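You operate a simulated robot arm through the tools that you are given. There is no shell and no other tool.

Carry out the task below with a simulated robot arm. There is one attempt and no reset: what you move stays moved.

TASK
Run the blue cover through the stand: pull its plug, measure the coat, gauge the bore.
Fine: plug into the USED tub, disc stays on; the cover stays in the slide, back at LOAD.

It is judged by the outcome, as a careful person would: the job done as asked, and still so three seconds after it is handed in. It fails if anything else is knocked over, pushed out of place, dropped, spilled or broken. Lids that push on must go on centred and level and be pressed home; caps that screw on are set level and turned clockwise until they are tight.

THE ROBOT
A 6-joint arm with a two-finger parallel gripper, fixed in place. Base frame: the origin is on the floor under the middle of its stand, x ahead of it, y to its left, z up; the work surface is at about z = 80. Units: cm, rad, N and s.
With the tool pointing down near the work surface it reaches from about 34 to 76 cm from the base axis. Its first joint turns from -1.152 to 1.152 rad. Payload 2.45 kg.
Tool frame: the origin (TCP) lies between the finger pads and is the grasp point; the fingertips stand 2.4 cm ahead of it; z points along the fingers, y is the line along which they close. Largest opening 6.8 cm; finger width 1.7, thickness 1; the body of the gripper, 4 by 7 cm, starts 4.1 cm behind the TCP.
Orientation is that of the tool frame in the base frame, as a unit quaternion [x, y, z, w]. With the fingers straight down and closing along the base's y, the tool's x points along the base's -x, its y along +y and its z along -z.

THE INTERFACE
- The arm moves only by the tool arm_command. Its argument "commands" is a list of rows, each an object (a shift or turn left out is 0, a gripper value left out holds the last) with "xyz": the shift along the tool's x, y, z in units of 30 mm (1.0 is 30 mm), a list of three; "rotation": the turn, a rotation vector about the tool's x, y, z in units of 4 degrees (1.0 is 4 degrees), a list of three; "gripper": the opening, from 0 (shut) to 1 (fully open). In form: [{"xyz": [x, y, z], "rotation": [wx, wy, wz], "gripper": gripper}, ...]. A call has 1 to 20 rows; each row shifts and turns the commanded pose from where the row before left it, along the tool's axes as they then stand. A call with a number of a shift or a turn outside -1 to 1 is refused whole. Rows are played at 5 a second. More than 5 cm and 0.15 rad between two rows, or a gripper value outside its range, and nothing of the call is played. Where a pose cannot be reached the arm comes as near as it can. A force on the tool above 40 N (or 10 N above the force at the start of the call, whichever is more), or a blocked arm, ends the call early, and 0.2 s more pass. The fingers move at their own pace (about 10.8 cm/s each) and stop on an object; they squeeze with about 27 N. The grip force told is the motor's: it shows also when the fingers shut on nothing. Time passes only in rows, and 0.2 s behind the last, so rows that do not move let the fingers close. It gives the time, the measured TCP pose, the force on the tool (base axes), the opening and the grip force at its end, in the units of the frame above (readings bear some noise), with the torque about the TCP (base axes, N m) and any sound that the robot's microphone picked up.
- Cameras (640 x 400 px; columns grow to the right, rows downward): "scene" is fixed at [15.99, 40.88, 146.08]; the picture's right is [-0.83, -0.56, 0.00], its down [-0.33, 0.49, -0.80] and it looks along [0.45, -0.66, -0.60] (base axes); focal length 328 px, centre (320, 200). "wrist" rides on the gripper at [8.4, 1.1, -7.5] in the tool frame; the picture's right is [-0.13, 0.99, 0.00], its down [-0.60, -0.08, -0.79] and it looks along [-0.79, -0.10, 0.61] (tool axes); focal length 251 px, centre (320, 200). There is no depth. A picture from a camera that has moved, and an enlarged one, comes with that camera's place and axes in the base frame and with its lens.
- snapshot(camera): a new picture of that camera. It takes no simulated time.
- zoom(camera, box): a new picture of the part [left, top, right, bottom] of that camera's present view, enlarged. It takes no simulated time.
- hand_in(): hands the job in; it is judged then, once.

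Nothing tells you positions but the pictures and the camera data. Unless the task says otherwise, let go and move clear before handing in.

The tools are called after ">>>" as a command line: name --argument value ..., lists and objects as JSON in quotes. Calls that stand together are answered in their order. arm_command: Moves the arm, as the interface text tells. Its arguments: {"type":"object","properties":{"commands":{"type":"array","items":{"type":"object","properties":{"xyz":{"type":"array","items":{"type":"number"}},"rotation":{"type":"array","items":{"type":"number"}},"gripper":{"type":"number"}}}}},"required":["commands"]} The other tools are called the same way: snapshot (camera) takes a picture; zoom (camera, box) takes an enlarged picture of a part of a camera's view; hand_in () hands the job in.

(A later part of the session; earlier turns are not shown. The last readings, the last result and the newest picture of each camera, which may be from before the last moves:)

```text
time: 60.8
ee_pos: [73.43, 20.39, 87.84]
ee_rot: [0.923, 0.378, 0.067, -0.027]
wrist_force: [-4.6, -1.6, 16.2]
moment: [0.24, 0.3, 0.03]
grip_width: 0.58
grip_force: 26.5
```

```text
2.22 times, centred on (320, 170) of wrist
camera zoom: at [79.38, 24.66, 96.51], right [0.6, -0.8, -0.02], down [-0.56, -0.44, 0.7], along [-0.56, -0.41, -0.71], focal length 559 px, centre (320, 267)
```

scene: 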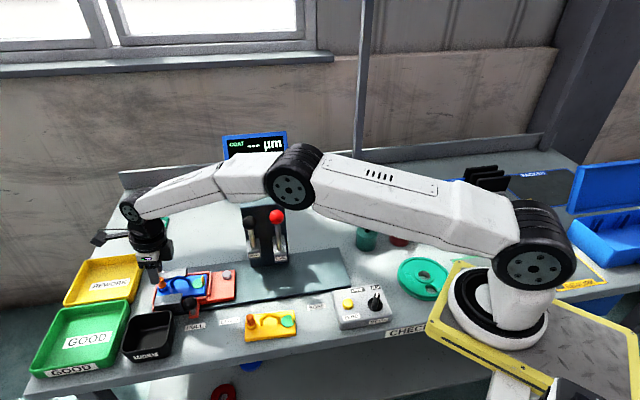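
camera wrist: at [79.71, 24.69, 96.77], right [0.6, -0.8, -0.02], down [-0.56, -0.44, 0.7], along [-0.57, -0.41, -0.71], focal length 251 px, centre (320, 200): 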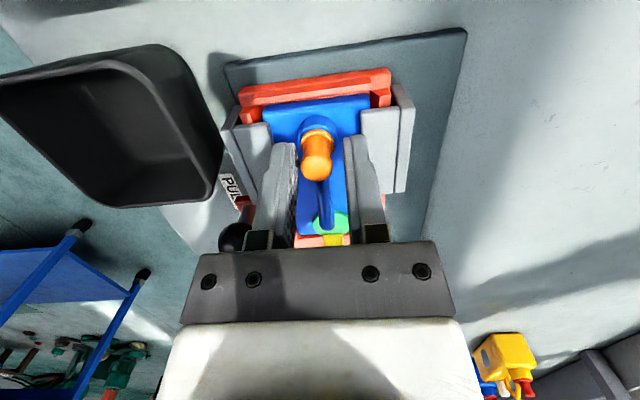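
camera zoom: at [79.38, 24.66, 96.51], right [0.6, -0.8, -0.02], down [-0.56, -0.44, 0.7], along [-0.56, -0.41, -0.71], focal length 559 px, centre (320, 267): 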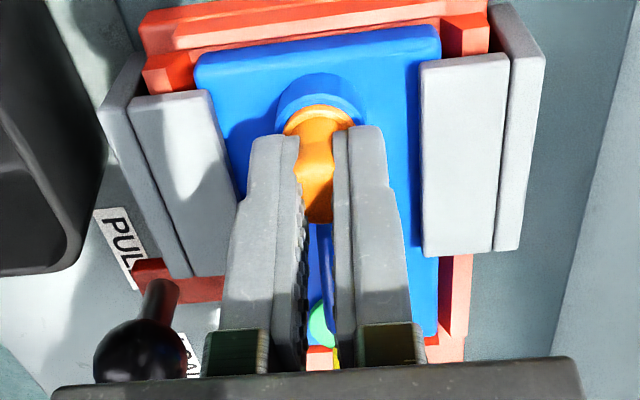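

>>> zoom --camera "scene" --box '[140, 250, 220, 310]'

>>> zoom --camera "wrist" --box '[280, 100, 380, 200]'

```text
6.67 times, centred on (180, 280) of scene
camera zoom: at [15.94, 40.86, 146.09], right [-0.83, -0.56, 0.0], down [-0.33, 0.49, -0.8], along [0.45, -0.66, -0.6], focal length 2187 px, centre (1253, -333)
```

zoom: 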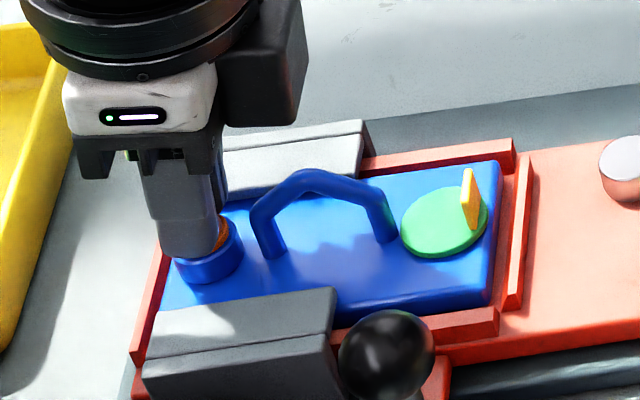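

```text
4.00 times, centred on (330, 150) of wrist
camera zoom: at [79.38, 24.66, 96.51], right [0.6, -0.8, -0.02], down [-0.56, -0.44, 0.7], along [-0.56, -0.41, -0.71], focal length 1006 px, centre (280, 400)
```

zoom: 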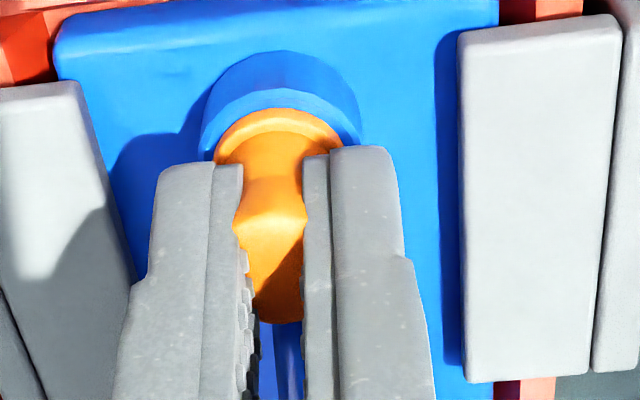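

The scene view shows the fingers sit about 8 mm too far out along the track and are catching only the plug's edge. I'll open, shift back, and try again.

>>> arm_command --commands '[{"gripper": 0.33}, {}, {"xyz": [-0.15, 0, -0.02]}, {"xyz": [-0.15, 0, 0.05]}, {}]'

>>> zoom --camera "scene" --box '[140, 250, 220, 310]'

>>> zoom --camera "wrist" --box '[270, 100, 370, 200]'

```text
time: 62.0
ee_pos: [72.85, 19.77, 87.42]
ee_rot: [0.923, 0.378, 0.065, -0.026]
wrist_force: [0.1, 0.3, 0.0]
moment: [-0.03, -0.02, -0.01]
grip_width: 2.25
grip_force: 0.2
```

```text
6.67 times, centred on (180, 280) of scene
camera zoom: at [15.99, 40.88, 146.08], right [-0.83, -0.56, 0.0], down [-0.33, 0.49, -0.8], along [0.45, -0.66, -0.6], focal length 2187 px, centre (1253, -333)
```

zoom: 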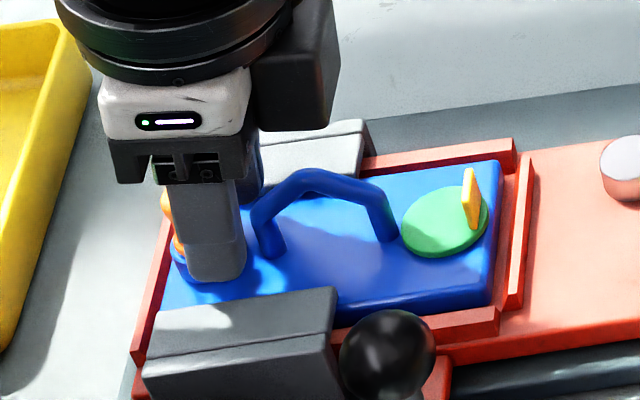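

```text
4.00 times, centred on (320, 150) of wrist
camera zoom: at [78.71, 24.03, 96.09], right [0.6, -0.8, -0.02], down [-0.56, -0.44, 0.7], along [-0.57, -0.41, -0.71], focal length 1006 px, centre (320, 400)
```

zoom: 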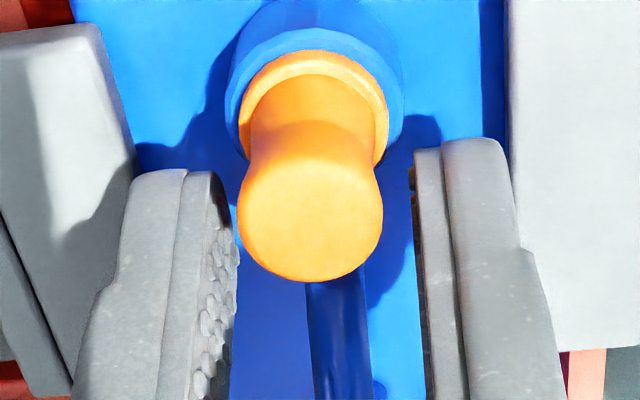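

>>> arm_command --commands '[{"xyz": [0.06, 0, 0.01]}, {}, {"gripper": 0}, {}, {}, {}]'

>>> zoom --camera "wrist" --box '[270, 100, 370, 200]'

>>> zoom --camera "scene" --box '[140, 250, 220, 310]'

```text
time: 63.4
ee_pos: [72.83, 19.82, 87.49]
ee_rot: [0.923, 0.378, 0.064, -0.027]
wrist_force: [0.6, 0.5, 0.1]
moment: [0.01, 0.0, -0.01]
grip_width: 1.26
grip_force: 27.4
heard: snap
```

```text
4.00 times, centred on (320, 150) of wrist
camera zoom: at [78.81, 24.16, 96.08], right [0.6, -0.8, -0.02], down [-0.56, -0.44, 0.7], along [-0.57, -0.41, -0.71], focal length 1006 px, centre (320, 400)
```

zoom: 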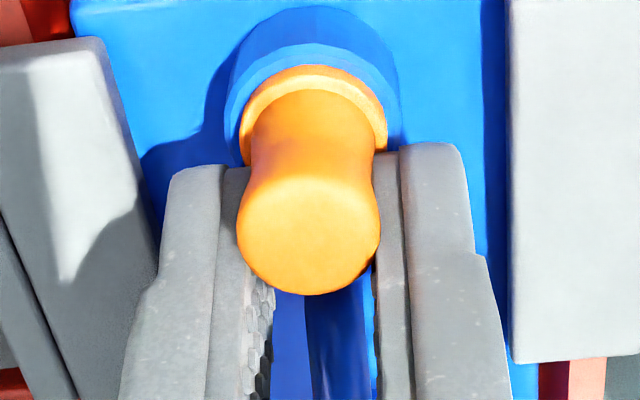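

```text
6.67 times, centred on (180, 280) of scene
camera zoom: at [15.99, 40.87, 146.08], right [-0.83, -0.56, 0.0], down [-0.33, 0.49, -0.8], along [0.45, -0.66, -0.6], focal length 2187 px, centre (1253, -333)
```

zoom: 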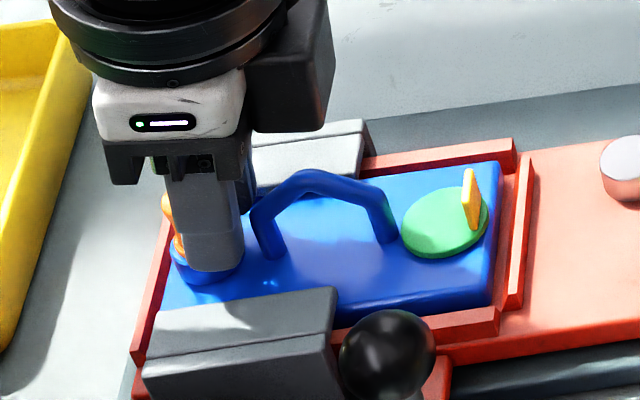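

Gripped at the waist (1.26 cm) and I heard a snap, most likely the plug unseating. I'll pull straight up gently.

>>> arm_command --commands '[{"xyz": [0.007, 0, -0.05]}, {"xyz": [0.007, 0, -0.05]}, {"xyz": [0.007, 0, -0.05]}, {}]'

>>> zoom --camera "scene" --box '[140, 250, 220, 310]'

>>> zoom --camera "wrist" --box '[270, 100, 370, 200]'

```text
time: 64.4
ee_pos: [72.93, 19.84, 87.81]
ee_rot: [0.923, 0.377, 0.065, -0.026]
wrist_force: [-0.2, 0.0, 0.5]
moment: [-0.02, -0.01, -0.03]
grip_width: 1.22
grip_force: 27.2
```

```text
6.67 times, centred on (180, 280) of scene
camera zoom: at [15.99, 40.88, 146.08], right [-0.83, -0.56, 0.0], down [-0.33, 0.49, -0.8], along [0.45, -0.66, -0.6], focal length 2187 px, centre (1253, -333)
```

zoom: 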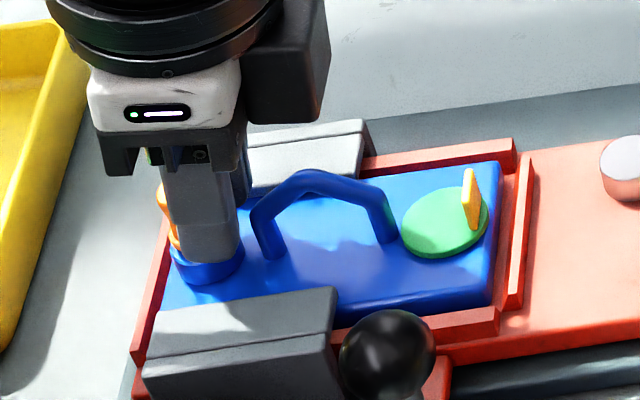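

```text
4.00 times, centred on (320, 150) of wrist
camera zoom: at [78.85, 24.18, 96.5], right [0.6, -0.8, -0.02], down [-0.56, -0.44, 0.7], along [-0.57, -0.41, -0.71], focal length 1006 px, centre (320, 400)
```

zoom: 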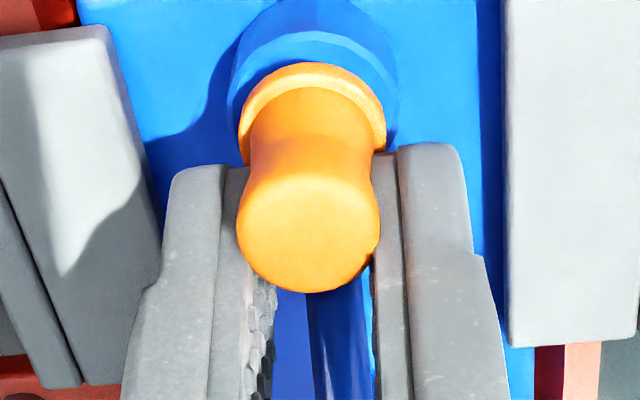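

The plug is rising with the gripper and there's no load, so it's free. I'll lift it clear.

>>> arm_command --commands '[{"xyz": [0.02, 0, -0.15]}, {"xyz": [0.03, 0, -0.2]}, {"xyz": [0.04, 0, -0.3]}, {"xyz": [0.04, 0, -0.3]}, {"xyz": [0.05, 0, -0.35]}, {"xyz": [0.05, 0, -0.35]}, {}]'

>>> zoom --camera "scene" --box '[110, 210, 250, 340]'

>>> snapshot --camera "wrist"

```text
time: 66.0
ee_pos: [73.01, 19.85, 92.91]
ee_rot: [0.924, 0.377, 0.064, -0.027]
wrist_force: [0.4, 0.0, -0.4]
moment: [0.01, -0.01, 0.04]
grip_width: 1.21
grip_force: 27.0
```

```text
3.08 times, centred on (180, 275) of scene
camera zoom: at [15.99, 40.88, 146.08], right [-0.83, -0.56, 0.0], down [-0.33, 0.49, -0.8], along [0.45, -0.66, -0.6], focal length 1010 px, centre (751, -31)
```

zoom: 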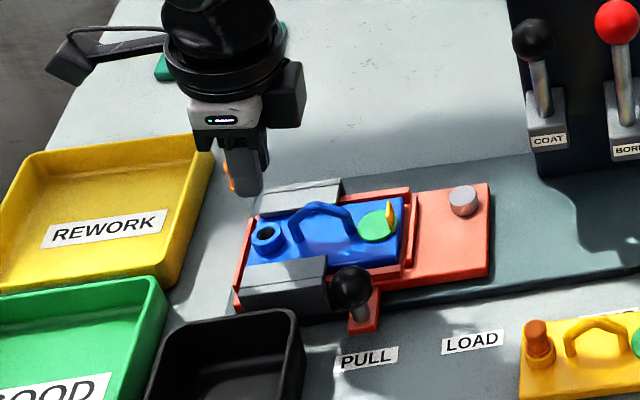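

```text
taken
camera wrist: at [78.88, 24.15, 101.6], right [0.6, -0.8, -0.02], down [-0.56, -0.44, 0.7], along [-0.57, -0.41, -0.71], focal length 251 px, centre (320, 200)
```

wrist: 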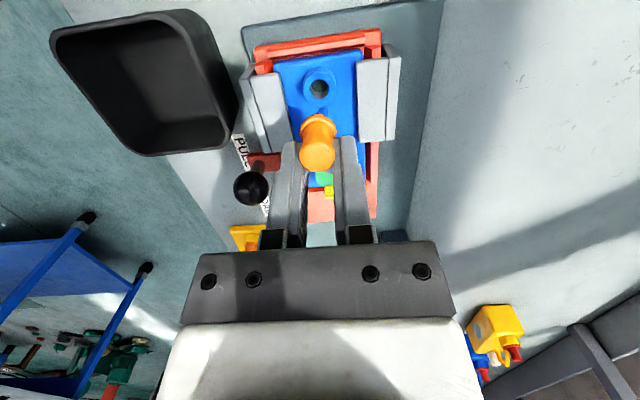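

The plug is out and the bore is open. Because of the snap, I'll check the bore and the plug for damage.

>>> zoom --camera "wrist" --box '[270, 50, 370, 180]'

>>> zoom --camera "scene" --box '[150, 240, 220, 300]'

```text
3.08 times, centred on (320, 115) of wrist
camera zoom: at [78.88, 24.15, 101.6], right [0.6, -0.8, -0.02], down [-0.56, -0.44, 0.7], along [-0.57, -0.41, -0.71], focal length 774 px, centre (320, 462)
```

zoom: 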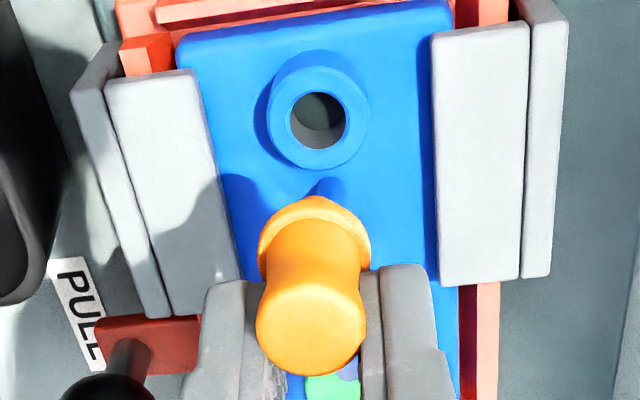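

```text
6.67 times, centred on (185, 270) of scene
camera zoom: at [15.99, 40.88, 146.08], right [-0.83, -0.56, 0.0], down [-0.33, 0.49, -0.8], along [0.45, -0.66, -0.6], focal length 2187 px, centre (1220, -267)
```

zoom: 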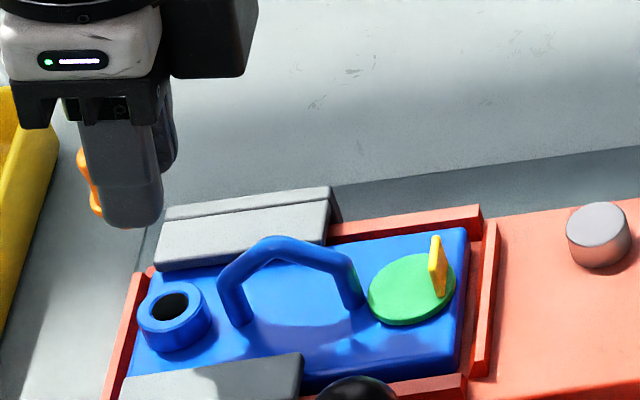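

The bore is clear all the way through and the plug came out whole. I'll carry it over the USED tub and straighten the tool.

>>> arm_command --commands '[{"xyz": [0.1, -0.25, -0.1]}, {"xyz": [0.1, -0.45, -0.1]}, {"xyz": [0.1, -0.5, -0.1]}, {"xyz": [0.1, -0.5, -0.1]}, {"xyz": [0.1, -0.5, -0.07]}, {"xyz": [0.1, -0.5, -0.06]}, {"xyz": [0.1, -0.5, -0.06]}, {"xyz": [0.1, -0.47, 0]}, {"rotation": [0, -1, 0]}, {"rotation": [0, -1, 0]}, {}]'

>>> snapshot --camera "wrist"

>>> snapshot --camera "scene"

```text
time: 68.4
ee_pos: [66.7, 29.1, 95.08]
ee_rot: [0.926, 0.379, 0.0, -0.001]
wrist_force: [0.5, 0.2, -0.4]
moment: [0.0, -0.02, -0.02]
grip_width: 1.2
grip_force: 26.7
```

```text
taken
camera wrist: at [73.47, 34.29, 102.49], right [0.6, -0.8, 0.0], down [-0.49, -0.37, 0.79], along [-0.63, -0.48, -0.61], focal length 251 px, centre (320, 200)
```

wrist: 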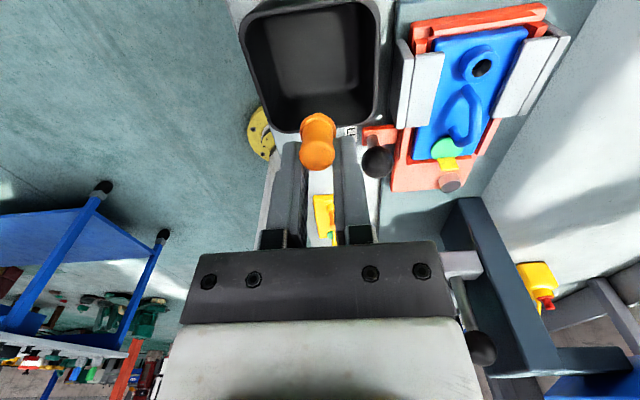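

```text
taken
```

scene: 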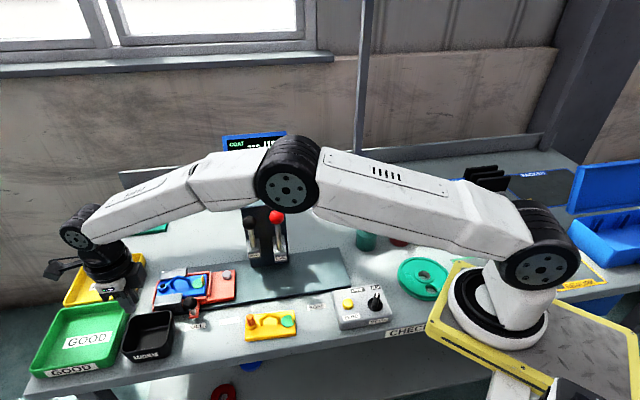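

>>> arm_command --commands '[{"xyz": [-0.23, -0.13, 0.4]}, {"xyz": [0, 0, 0.6]}, {"xyz": [0, 0, 0.6]}, {"xyz": [0, 0, 0.6]}, {"xyz": [0, 0, 0.3]}, {}]'

>>> zoom --camera "scene" --box '[80, 240, 220, 370]'

>>> snapshot --camera "wrist"

```text
time: 69.8
ee_pos: [65.99, 28.94, 87.53]
ee_rot: [0.925, 0.379, 0.0, 0.0]
wrist_force: [-0.4, -0.6, 1.0]
moment: [-0.02, 0.02, -0.01]
grip_width: 1.17
grip_force: 26.2
```

```text
3.08 times, centred on (150, 305) of scene
camera zoom: at [15.99, 40.88, 146.08], right [-0.83, -0.56, 0.0], down [-0.33, 0.49, -0.8], along [0.45, -0.66, -0.6], focal length 1010 px, centre (843, -123)
```

zoom: 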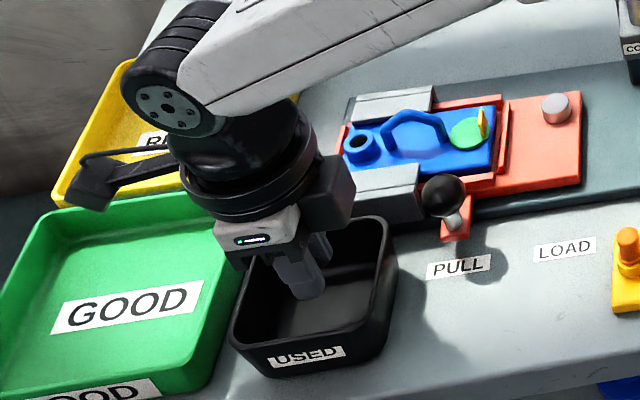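

```text
taken
camera wrist: at [72.68, 34.11, 95.04], right [0.6, -0.8, 0.0], down [-0.49, -0.37, 0.79], along [-0.63, -0.48, -0.61], focal length 251 px, centre (320, 200)
```

wrist: 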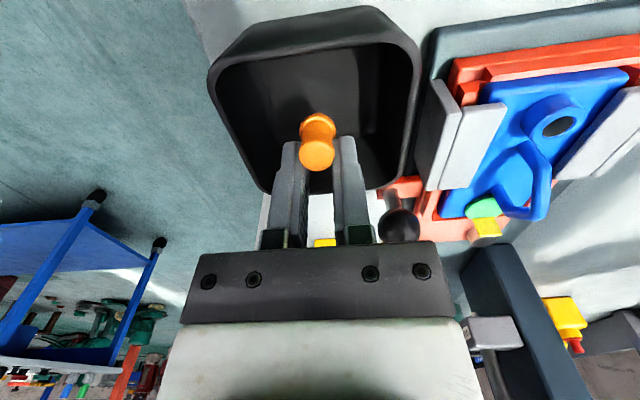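

The plug is inside the tub's opening. I'll lower a little more and release it.

>>> arm_command --commands '[{"xyz": [0, 0, 0.2]}, {"xyz": [0, 0, 0.2]}, {}, {"gripper": 0.4}, {}, {}, {"xyz": [0, 0, -0.5]}, {"xyz": [0, 0, -1]}, {"xyz": [0, 0, -1]}, {}]'

>>> zoom --camera "scene" --box '[80, 240, 220, 370]'

>>> snapshot --camera "wrist"

```text
time: 72.0
ee_pos: [65.95, 29.06, 93.7]
ee_rot: [0.925, 0.379, 0.0, 0.0]
wrist_force: [-0.2, -0.5, -0.8]
moment: [-0.01, -0.02, 0.0]
grip_width: 2.7
grip_force: 0.0
```

```text
3.08 times, centred on (150, 305) of scene
camera zoom: at [15.99, 40.88, 146.08], right [-0.83, -0.56, 0.0], down [-0.33, 0.49, -0.8], along [0.45, -0.66, -0.6], focal length 1010 px, centre (843, -123)
```

zoom: 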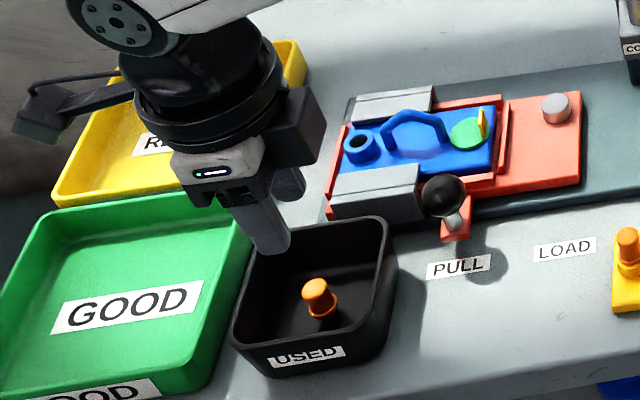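

```text
taken
camera wrist: at [72.62, 34.13, 101.28], right [0.6, -0.8, 0.0], down [-0.49, -0.37, 0.79], along [-0.63, -0.48, -0.61], focal length 251 px, centre (320, 200)
```

wrist: 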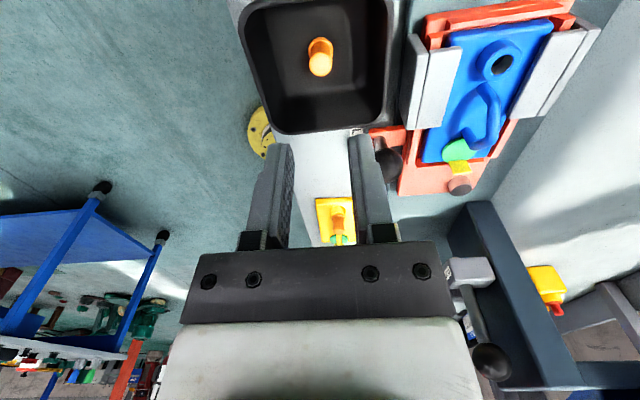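

The plug is in the USED tub. I'll go back over the slide knob and tilt the wrist slightly to the front so it stays clear of the levers further along the track.

>>> arm_command --commands '[{"xyz": [-0.438, 0.256, -0.02], "gripper": 0.65}, {"xyz": [-0.438, 0.256, -0.02]}, {"xyz": [-0.438, 0.256, -0.02]}, {"xyz": [-0.438, 0.256, -0.02]}, {"xyz": [-0.438, 0.256, -0.02]}, {"xyz": [-0.438, 0.256, 0]}, {"rotation": [-1, 0, 0]}, {"rotation": [-1, 0, 0]}, {}]'

>>> snapshot --camera "wrist"

>>> zoom --camera "scene" --box '[130, 230, 270, 340]'

```text
time: 74.0
ee_pos: [63.56, 20.15, 93.97]
ee_rot: [0.923, 0.378, 0.028, 0.065]
wrist_force: [0.2, 0.2, -0.8]
moment: [0.01, 0.03, -0.03]
grip_width: 4.42
grip_force: 0.1
```

```text
taken
camera wrist: at [69.56, 26.05, 101.66], right [0.6, -0.79, 0.14], down [-0.56, -0.29, 0.77], along [-0.57, -0.54, -0.62], focal length 251 px, centre (320, 200)
```

wrist: 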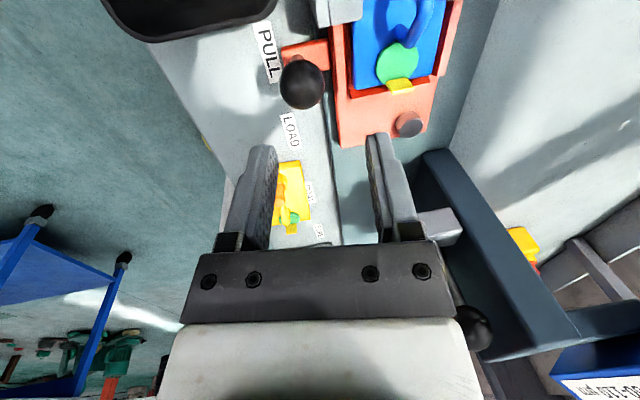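

```text
3.64 times, centred on (200, 285) of scene
camera zoom: at [15.99, 40.88, 146.08], right [-0.83, -0.56, 0.0], down [-0.33, 0.49, -0.8], along [0.45, -0.66, -0.6], focal length 1193 px, centre (756, -109)
```

zoom: 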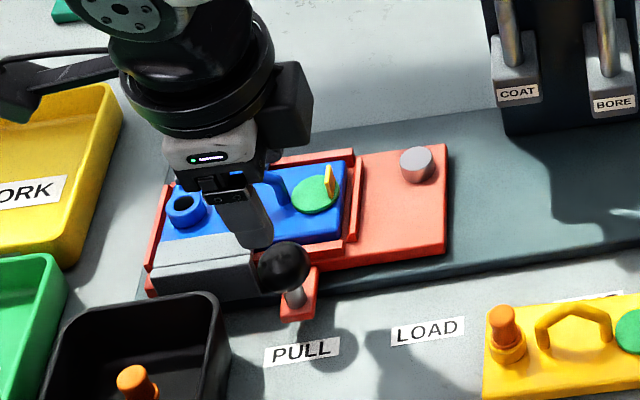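

>>> arm_command --commands '[{"xyz": [0.088, -0.1, 0.6]}, {"xyz": [0, -0.1, 0.7]}, {"xyz": [0, -0.1, 0.7]}, {"xyz": [0, -0.071, 0.496]}, {}]'

>>> snapshot --camera "wrist"

>>> zoom --camera "scene" --box '[150, 250, 250, 325]'

```text
time: 75.2
ee_pos: [63.81, 20.42, 86.39]
ee_rot: [0.923, 0.378, 0.027, 0.065]
wrist_force: [-0.8, -0.2, 0.3]
moment: [-0.01, 0.0, -0.01]
grip_width: 4.42
grip_force: 0.0
```

```text
taken
camera wrist: at [69.78, 26.24, 94.03], right [0.6, -0.79, 0.14], down [-0.56, -0.29, 0.77], along [-0.57, -0.54, -0.62], focal length 251 px, centre (320, 200)
```

wrist: 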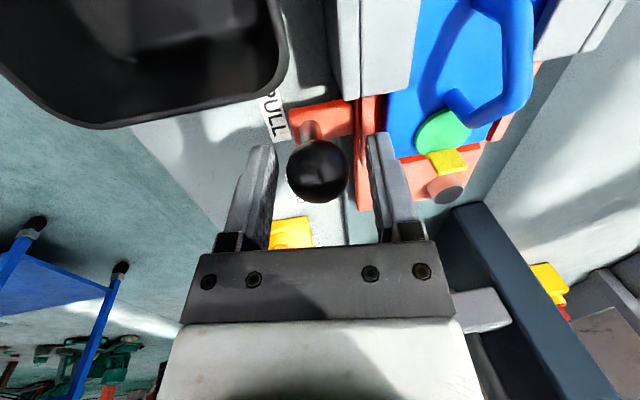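

```text
5.33 times, centred on (200, 288) of scene
camera zoom: at [15.99, 40.88, 146.08], right [-0.83, -0.56, 0.0], down [-0.33, 0.49, -0.8], along [0.45, -0.66, -0.6], focal length 1750 px, centre (960, -267)
```

zoom: 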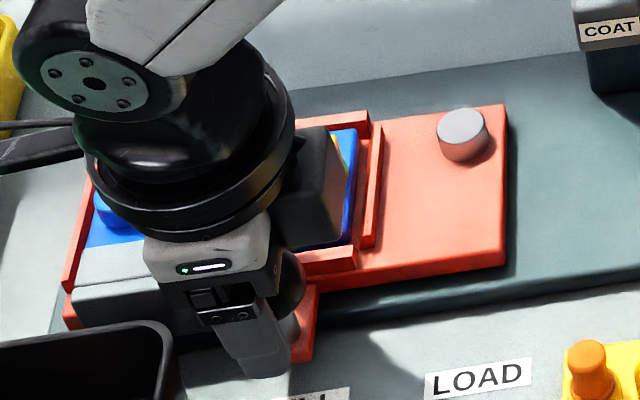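

>>> arm_command --commands '[{"gripper": 0}, {}, {}, {"xyz": [-0.1, 0, 0]}, {"xyz": [-0.2, 0, 0]}, {"xyz": [-0.2, 0, 0]}, {}]'

```text
time: 76.8
ee_pos: [62.61, 19.48, 86.39]
ee_rot: [0.923, 0.378, 0.026, 0.064]
wrist_force: [-3.2, 2.8, -11.6]
moment: [0.59, -0.67, 0.24]
grip_width: 2.92
grip_force: 43.5
```

The slide is moving back freely. Continuing to LOAD.

>>> arm_command --commands '[{"xyz": [-0.25, 0, 0.01]}, {"xyz": [-0.3, 0, 0]}, {"xyz": [-0.3, 0, 0]}, {"xyz": [-0.3, 0, 0]}, {"xyz": [-0.3, 0, 0]}, {"xyz": [-0.25, 0, 0]}, {"xyz": [-0.15, 0, 0]}, {}]'

>>> snapshot --camera "wrist"

>>> zoom --camera "scene" --box '[150, 230, 290, 340]'

```text
time: 78.6
ee_pos: [58.78, 15.53, 86.43]
ee_rot: [0.923, 0.378, 0.027, 0.065]
wrist_force: [5.6, -9.5, -19.9]
moment: [0.32, -0.54, 0.23]
grip_width: 2.93
grip_force: 43.4
```

```text
taken
camera wrist: at [64.71, 21.3, 94.02], right [0.6, -0.79, 0.14], down [-0.56, -0.29, 0.77], along [-0.57, -0.54, -0.62], focal length 251 px, centre (320, 200)
```

wrist: 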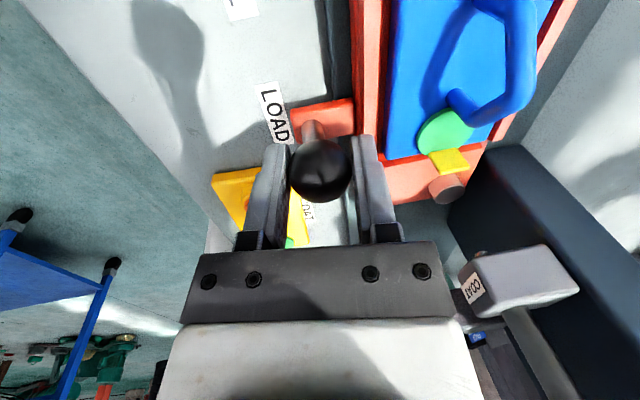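

```text
3.64 times, centred on (220, 285) of scene
camera zoom: at [16.04, 40.86, 146.08], right [-0.83, -0.56, 0.0], down [-0.33, 0.49, -0.8], along [0.45, -0.66, -0.6], focal length 1193 px, centre (684, -109)
```

zoom: 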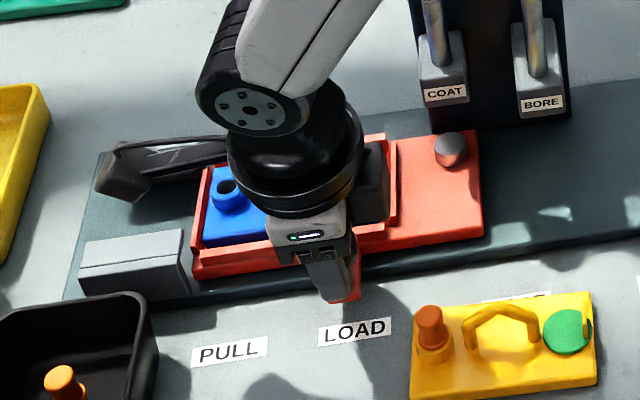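

>>> arm_command --commands '[{"xyz": [-0.05, 0.015, 0.02]}, {"xyz": [-0.06, 0, 0]}, {}]'

>>> zoom --camera "wrist" --box '[220, 60, 420, 220]'

>>> zoom --camera "scene" --box '[190, 270, 290, 340]'

```text
time: 79.4
ee_pos: [58.52, 15.14, 86.49]
ee_rot: [0.923, 0.377, 0.027, 0.065]
wrist_force: [0.6, -3.9, -7.3]
moment: [-0.36, 0.38, -0.15]
grip_width: 2.97
grip_force: 43.3
```

```text
2.50 times, centred on (320, 140) of wrist
camera zoom: at [64.5, 21.09, 94.03], right [0.6, -0.79, 0.14], down [-0.56, -0.29, 0.77], along [-0.57, -0.54, -0.62], focal length 629 px, centre (320, 350)
```

zoom: 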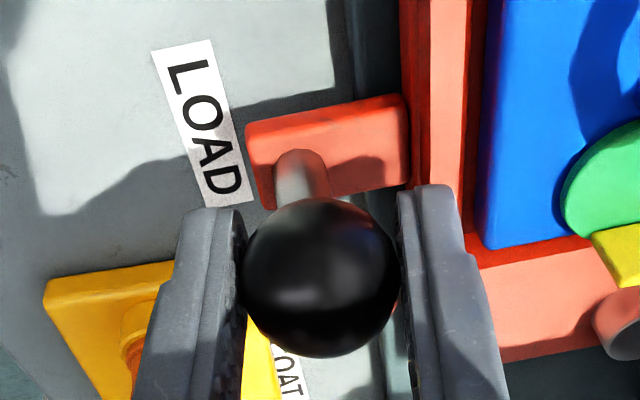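

```text
5.71 times, centred on (240, 305) of scene
camera zoom: at [16.0, 40.87, 146.08], right [-0.83, -0.56, 0.0], down [-0.33, 0.49, -0.8], along [0.45, -0.66, -0.6], focal length 1875 px, centre (777, -400)
```

zoom: 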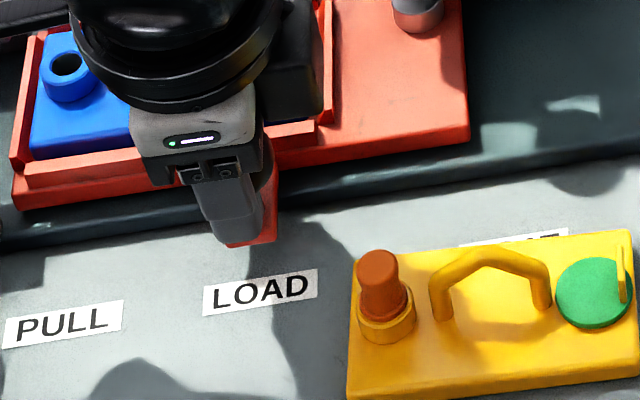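

The slide is back at about LOAD, which puts the bare-metal puck under the COAT probe. I'll let go of the knob, rise, and turn the wrist a quarter turn so the fingers can take the lever balls from the front.

>>> arm_command --commands '[{"gripper": 0.65}, {}, {"xyz": [0, 0.07, -0.5]}, {"xyz": [0, 0.13, -0.95]}, {"xyz": [0, 0.13, -0.95]}, {"xyz": [0, 0.13, -0.95]}, {"rotation": [1, 0, 0]}, {"rotation": [1, 0, 0]}, {"rotation": [0, 0, -1]}, {"rotation": [0, 0, -1]}, {"rotation": [0, 0, -1]}, {"rotation": [0, 0, -1]}, {"rotation": [0, 0, -1]}, {"rotation": [0, 0, -1]}, {"rotation": [0, 0, -1]}, {"rotation": [0, 0, -1]}, {"rotation": [0, 0, -1]}, {"rotation": [0, 0, -1]}]'

>>> arm_command --commands '[{"rotation": [0, 0, -1]}, {"rotation": [0, 0, -1]}, {"rotation": [0, 0, -1]}, {"rotation": [0, 0, -1]}, {"rotation": [0, 0, -1]}, {"rotation": [0, 0, -1]}, {"rotation": [0, 0, -1]}, {"rotation": [0, 0, -1]}, {"rotation": [0, 0, -1]}, {"rotation": [0, 0, -1]}, {"rotation": [0, 0, -1]}, {"rotation": [0, 0, -1]}, {"rotation": [0, 0, -0.5]}, {}]'

>>> snapshot --camera "wrist"

>>> snapshot --camera "scene"

```text
time: 83.2
ee_pos: [58.56, 15.17, 96.62]
ee_rot: [0.74, 0.673, 0.0, 0.0]
wrist_force: [0.1, 0.2, -0.5]
moment: [0.01, -0.01, -0.02]
grip_width: 4.41
grip_force: 0.1
```

```text
time: 86.2
ee_pos: [58.54, 15.21, 96.59]
ee_rot: [0.386, 0.922, 0.0, 0.0]
wrist_force: [-0.2, 0.1, 0.2]
moment: [-0.04, 0.01, 0.02]
grip_width: 4.44
grip_force: 0.0
```

```text
taken
camera wrist: at [53.34, 21.98, 104.07], right [0.8, 0.6, 0.0], down [0.37, -0.49, 0.79], along [0.48, -0.63, -0.61], focal length 251 px, centre (320, 200)
```

wrist: 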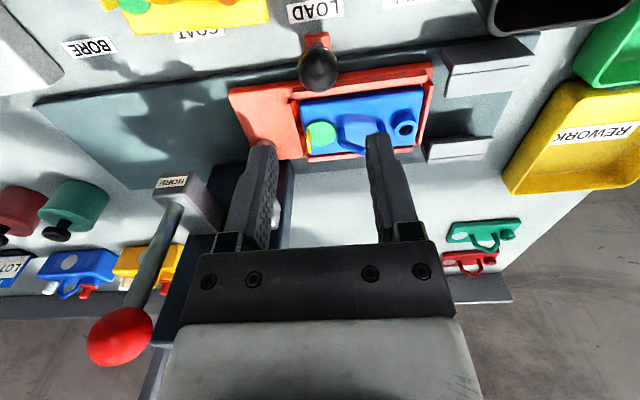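

```text
taken
```

scene: 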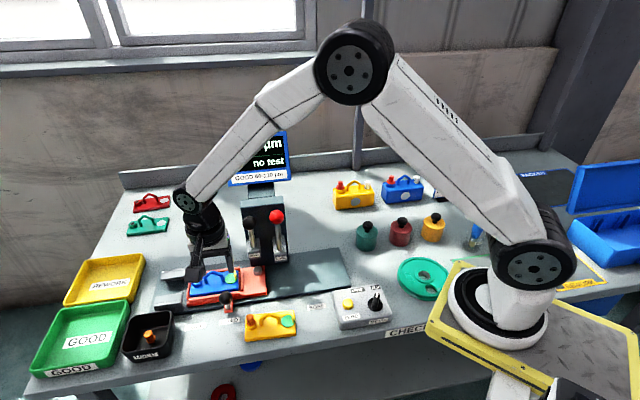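

I'll move up in front of the levers and tilt the tool so the fingers point down and toward the stand.

>>> arm_command --commands '[{"xyz": [0, 0, -1]}, {"xyz": [0, 0, -1]}, {"xyz": [0, -0.5, -1]}, {"xyz": [0, -0.6, -0.8]}, {"xyz": [0, -0.6, 0]}, {"xyz": [-0.18, -0.6, 0]}, {"rotation": [0, -1, 0]}, {"rotation": [0, -1, 0]}, {"rotation": [0, -1, 0]}, {"rotation": [0, -1, 0]}, {"rotation": [0, -1, 0]}, {"rotation": [0, -1, 0]}, {"rotation": [0, -1, 0]}, {"rotation": [0, -0.5, 0]}, {}]'

>>> snapshot --camera "wrist"

>>> snapshot --camera "scene"

```text
time: 89.4
ee_pos: [54.03, 9.98, 107.92]
ee_rot: [0.373, 0.891, -0.1, 0.239]
wrist_force: [0.3, 0.1, 0.0]
moment: [-0.02, 0.02, 0.05]
grip_width: 4.41
grip_force: 0.0
```

```text
taken
camera wrist: at [47.0, 18.62, 110.25], right [0.79, 0.62, 0.06], down [0.03, -0.14, 0.99], along [0.62, -0.77, -0.13], focal length 251 px, centre (320, 200)
```

wrist: 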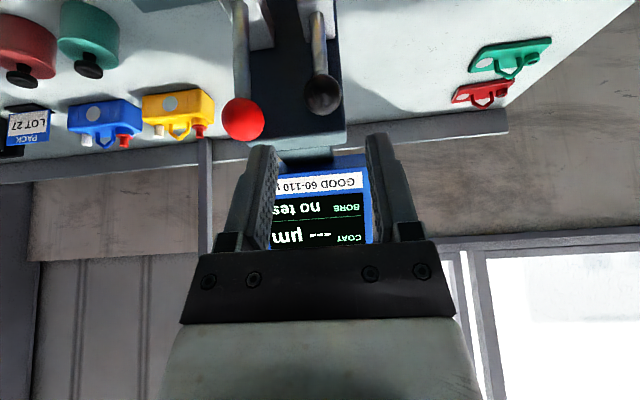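

```text
taken
```

scene: 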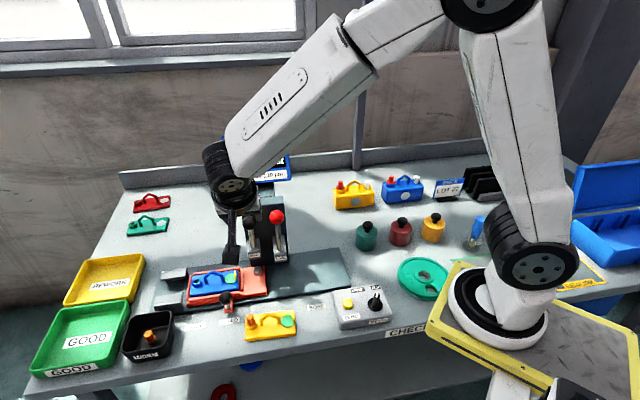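

Both lever balls are in view: COAT at about (59.9, 3.9, 98.8) and BORE at about (54.1, 1.1, 101). The display reads "--- µm / no test". I'll approach the COAT ball along the tool axis.

>>> arm_command --commands '[{"xyz": [-0.307, -0.018, 0.59], "gripper": 0.58}, {"xyz": [-0.307, -0.018, 0.59]}, {"xyz": [-0.307, -0.017, 0.59]}, {}]'

>>> snapshot --camera "wrist"

>>> zoom --camera "scene" --box '[190, 110, 330, 280]'

```text
time: 90.4
ee_pos: [57.35, 6.17, 104.84]
ee_rot: [0.373, 0.891, -0.101, 0.239]
wrist_force: [-0.5, 0.3, -0.4]
moment: [0.02, -0.03, -0.02]
grip_width: 3.94
grip_force: 0.1
```

```text
taken
camera wrist: at [50.44, 14.81, 107.13], right [0.79, 0.62, 0.06], down [0.03, -0.15, 0.99], along [0.62, -0.77, -0.13], focal length 251 px, centre (320, 200)
```

wrist: 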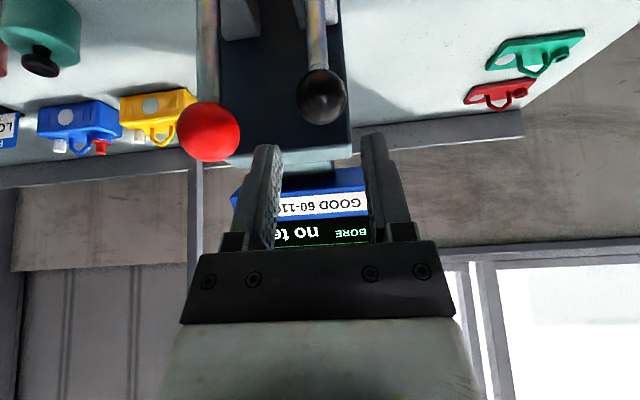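

```text
2.35 times, centred on (260, 195) of scene
camera zoom: at [15.99, 40.88, 146.08], right [-0.83, -0.56, 0.0], down [-0.33, 0.49, -0.8], along [0.45, -0.66, -0.6], focal length 772 px, centre (461, 212)
```

zoom: 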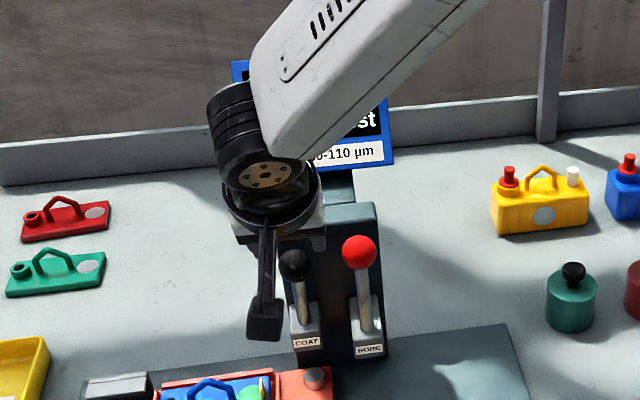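

>>> arm_command --commands '[{"xyz": [0, 0.05, 0.5]}, {"xyz": [0, 0, 0.5]}, {"xyz": [0, 0, 0.4]}, {}]'

>>> snapshot --camera "wrist"

>>> zoom --camera "scene" --box '[200, 140, 320, 290]'

```text
time: 91.4
ee_pos: [58.87, 4.78, 101.23]
ee_rot: [0.374, 0.89, -0.1, 0.239]
wrist_force: [-0.2, 0.3, 0.3]
moment: [0.02, -0.01, -0.01]
grip_width: 3.93
grip_force: 0.0
```

```text
taken
camera wrist: at [51.94, 13.41, 103.47], right [0.79, 0.62, 0.06], down [0.03, -0.15, 0.99], along [0.62, -0.77, -0.13], focal length 251 px, centre (320, 200)
```

wrist: 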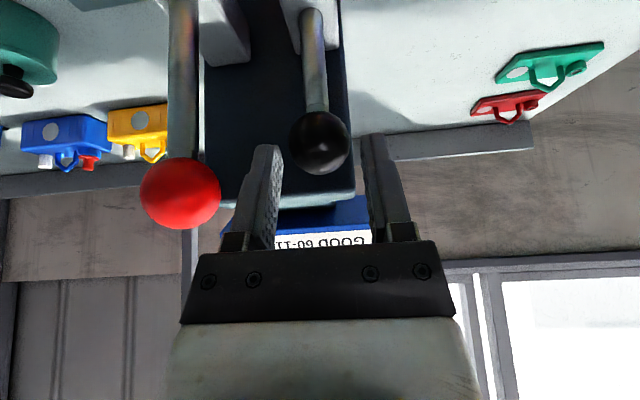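

```text
2.67 times, centred on (260, 215) of scene
camera zoom: at [15.99, 40.88, 146.08], right [-0.83, -0.56, 0.0], down [-0.33, 0.49, -0.8], along [0.45, -0.66, -0.6], focal length 875 px, centre (480, 160)
```

zoom: 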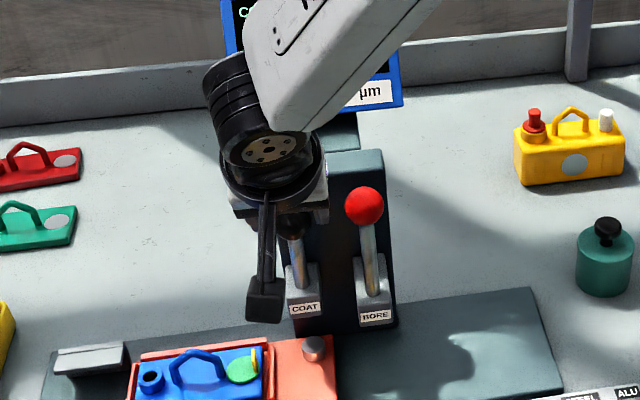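

>>> arm_command --commands '[{"xyz": [0, 0, 0.35]}, {"xyz": [0, 0, 0.32]}, {}]'

>>> snapshot --camera "wrist"

```text
time: 92.2
ee_pos: [59.67, 4.12, 99.46]
ee_rot: [0.373, 0.891, -0.099, 0.238]
wrist_force: [0.3, 0.0, 0.1]
moment: [0.03, 0.0, 0.04]
grip_width: 3.95
grip_force: 0.1
```

```text
taken
camera wrist: at [52.65, 12.72, 101.75], right [0.79, 0.62, 0.06], down [0.03, -0.15, 0.99], along [0.62, -0.77, -0.13], focal length 251 px, centre (320, 200)
```

wrist: 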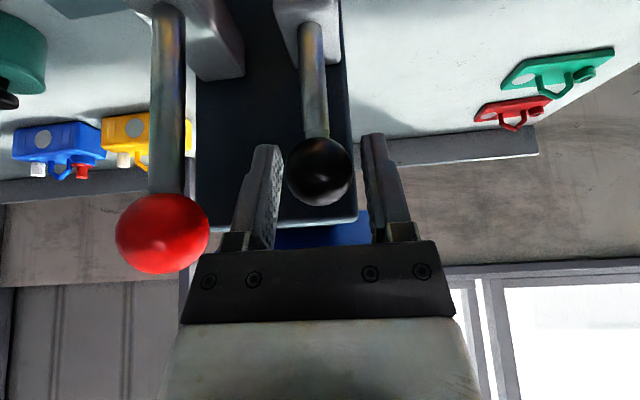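

The COAT ball is between the fingers. I'll grip it and pull it gently forward a little to feel the lever.

>>> arm_command --commands '[{"gripper": 0}, {}, {}, {}]'

>>> arm_command --commands '[{"xyz": [0.112, 0, -0.052]}, {"xyz": [0.112, 0, -0.052]}, {"xyz": [0.112, 0, -0.052]}, {}]'

>>> snapshot --camera "wrist"

```text
time: 93.2
ee_pos: [59.67, 4.08, 99.45]
ee_rot: [0.373, 0.891, -0.101, 0.239]
wrist_force: [-3.2, -4.4, 0.3]
moment: [-0.04, -0.02, -0.04]
grip_width: 3.1
grip_force: 44.1
```

```text
time: 94.2
ee_pos: [58.96, 4.73, 99.31]
ee_rot: [0.375, 0.89, -0.1, 0.239]
wrist_force: [20.1, -30.5, 1.6]
moment: [-0.28, -0.22, -0.05]
grip_width: 3.11
grip_force: 44.7
```

```text
taken
camera wrist: at [51.99, 13.37, 101.7], right [0.79, 0.61, 0.07], down [0.03, -0.15, 0.99], along [0.62, -0.78, -0.13], focal length 251 px, centre (320, 200)
```

wrist: 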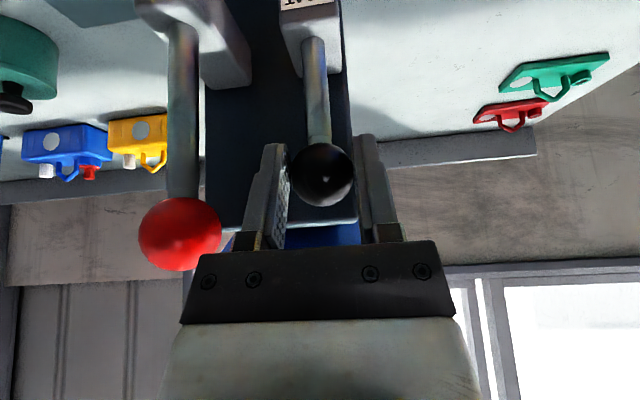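

The lever resists with about 36 N after 1 cm of travel. I'll check whether the probe has moved or the display has changed.

>>> zoom --camera "scene" --box '[200, 120, 320, 290]'

>>> zoom --camera "wrist" --box '[180, 0, 400, 260]'

```text
2.35 times, centred on (260, 205) of scene
camera zoom: at [16.04, 40.79, 146.1], right [-0.83, -0.56, 0.0], down [-0.33, 0.49, -0.8], along [0.45, -0.66, -0.6], focal length 772 px, centre (461, 188)
```

zoom: 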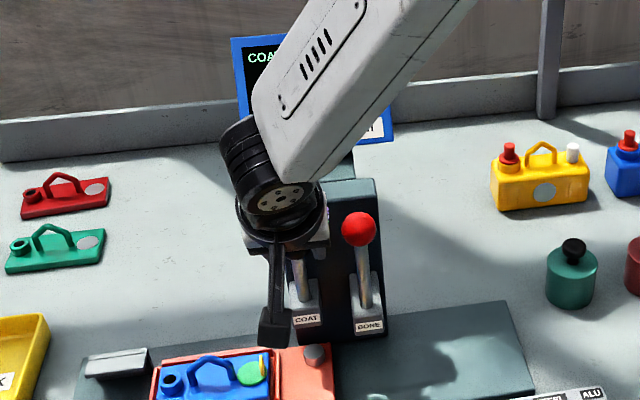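

```text
1.54 times, centred on (290, 130) of wrist
camera zoom: at [51.99, 13.37, 101.7], right [0.79, 0.61, 0.07], down [0.03, -0.15, 0.99], along [0.62, -0.78, -0.13], focal length 387 px, centre (366, 308)
```

zoom: 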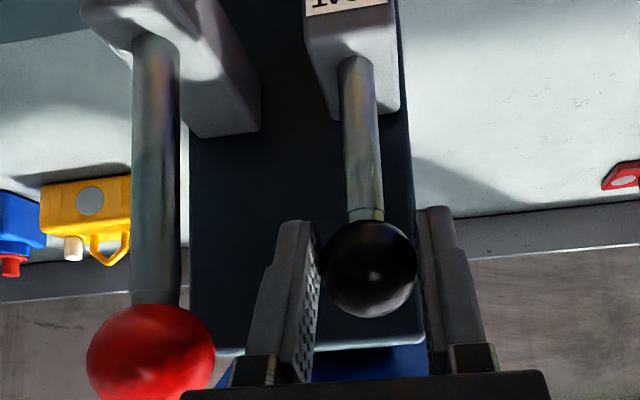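

>>> arm_command --commands '[{}, {}, {}, {}, {}]'

>>> snapshot --camera "wrist"

```text
time: 95.4
ee_pos: [58.86, 4.78, 99.34]
ee_rot: [0.374, 0.891, -0.1, 0.239]
wrist_force: [20.1, -29.5, 1.5]
moment: [-0.22, -0.17, -0.04]
grip_width: 3.07
grip_force: 44.0
```

```text
taken
camera wrist: at [51.96, 13.39, 101.66], right [0.79, 0.61, 0.06], down [0.03, -0.15, 0.99], along [0.62, -0.78, -0.13], focal length 251 px, centre (320, 200)
```

wrist: 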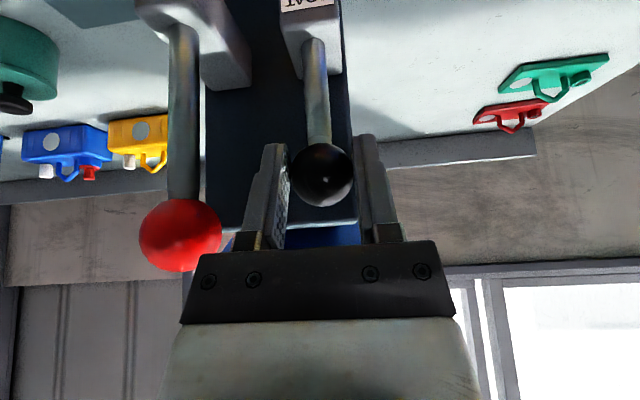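

The ball itself hasn't moved, the fingers slid over it. The ball positions match vertical plungers: COAT sits over the puck and BORE over the bore line. So they must be pressed down, and I'll return to centre and push gently down.

>>> arm_command --commands '[{"xyz": [-0.112, 0, 0.052]}, {"xyz": [-0.112, 0, 0.052]}, {"xyz": [-0.112, 0, 0.052]}, {}]'

>>> arm_command --commands '[{"xyz": [0.025, 0, 0.043]}, {"xyz": [0.025, 0, 0.043]}, {}]'

>>> snapshot --camera "wrist"

```text
time: 96.4
ee_pos: [59.49, 4.34, 99.09]
ee_rot: [0.372, 0.892, -0.1, 0.236]
wrist_force: [-34.4, 20.0, 1.2]
moment: [0.17, 0.28, -0.12]
grip_width: 3.09
grip_force: 44.7
```

```text
time: 97.2
ee_pos: [59.42, 4.16, 99.04]
ee_rot: [0.373, 0.892, -0.101, 0.236]
wrist_force: [-32.6, 19.0, 2.2]
moment: [0.3, 0.3, -0.13]
grip_width: 3.09
grip_force: 44.6
```

```text
taken
camera wrist: at [52.45, 12.88, 101.25], right [0.79, 0.61, 0.06], down [0.04, -0.15, 0.99], along [0.62, -0.78, -0.14], focal length 251 px, centre (320, 200)
```

wrist: 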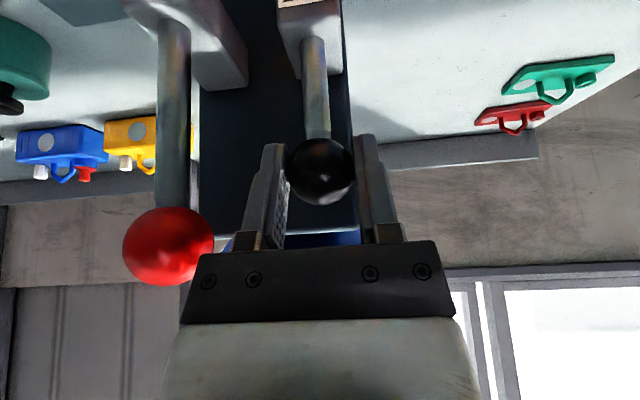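

>>> arm_command --commands '[{"gripper": 0.58}, {}, {}]'

>>> snapshot --camera "wrist"

>>> zoom --camera "scene" --box '[210, 200, 320, 300]'

```text
time: 98.0
ee_pos: [59.79, 4.26, 99.05]
ee_rot: [0.374, 0.891, -0.101, 0.239]
wrist_force: [-0.1, -0.4, 0.2]
moment: [-0.01, -0.02, -0.01]
grip_width: 3.93
grip_force: 0.1
```

```text
taken
camera wrist: at [52.73, 12.82, 101.36], right [0.79, 0.62, 0.07], down [0.03, -0.15, 0.99], along [0.62, -0.77, -0.13], focal length 251 px, centre (320, 200)
```

wrist: 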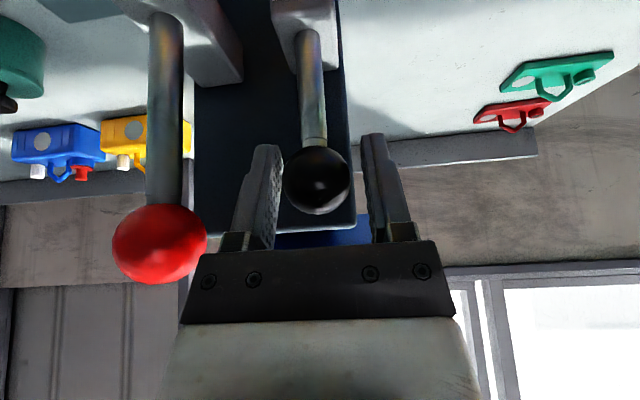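

```text
4.00 times, centred on (265, 250) of scene
camera zoom: at [15.99, 40.88, 146.08], right [-0.83, -0.56, 0.0], down [-0.33, 0.49, -0.8], along [0.45, -0.66, -0.6], focal length 1312 px, centre (540, 0)
```

zoom: 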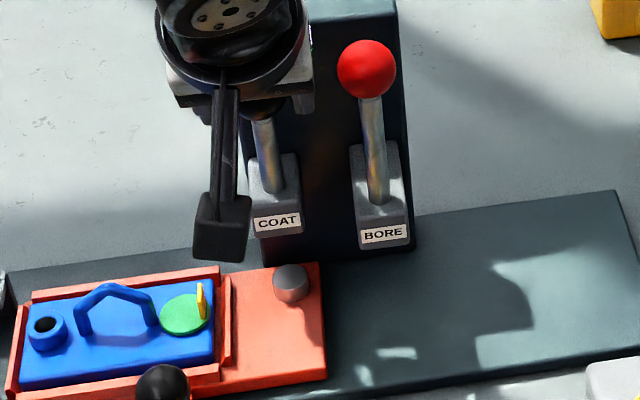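

Both shafts are vertical, with BORE exactly so. I'll regrip the COAT ball and press straight down in small steps.

>>> arm_command --commands '[{"gripper": 0}, {}, {}, {"xyz": [0.034, 0, 0.058]}, {"xyz": [0.034, 0, 0.058]}, {}]'

>>> snapshot --camera "wrist"

```text
time: 99.4
ee_pos: [59.62, 3.96, 98.59]
ee_rot: [0.373, 0.891, -0.101, 0.238]
wrist_force: [-10.5, -15.2, 0.9]
moment: [0.09, 0.05, -0.04]
grip_width: 3.1
grip_force: 44.0
```

```text
taken
camera wrist: at [52.62, 12.71, 100.93], right [0.79, 0.61, 0.06], down [0.03, -0.14, 0.99], along [0.62, -0.78, -0.13], focal length 251 px, centre (320, 200)
```

wrist: 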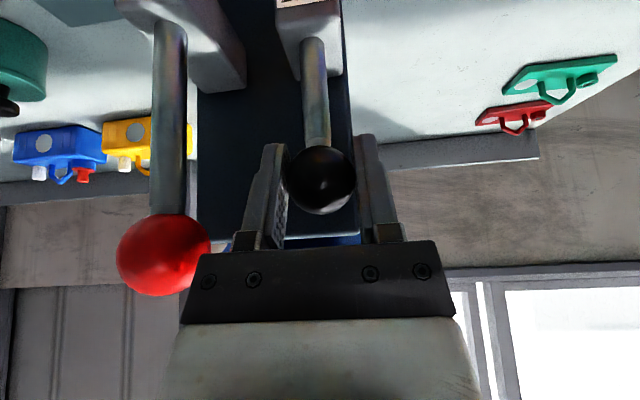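

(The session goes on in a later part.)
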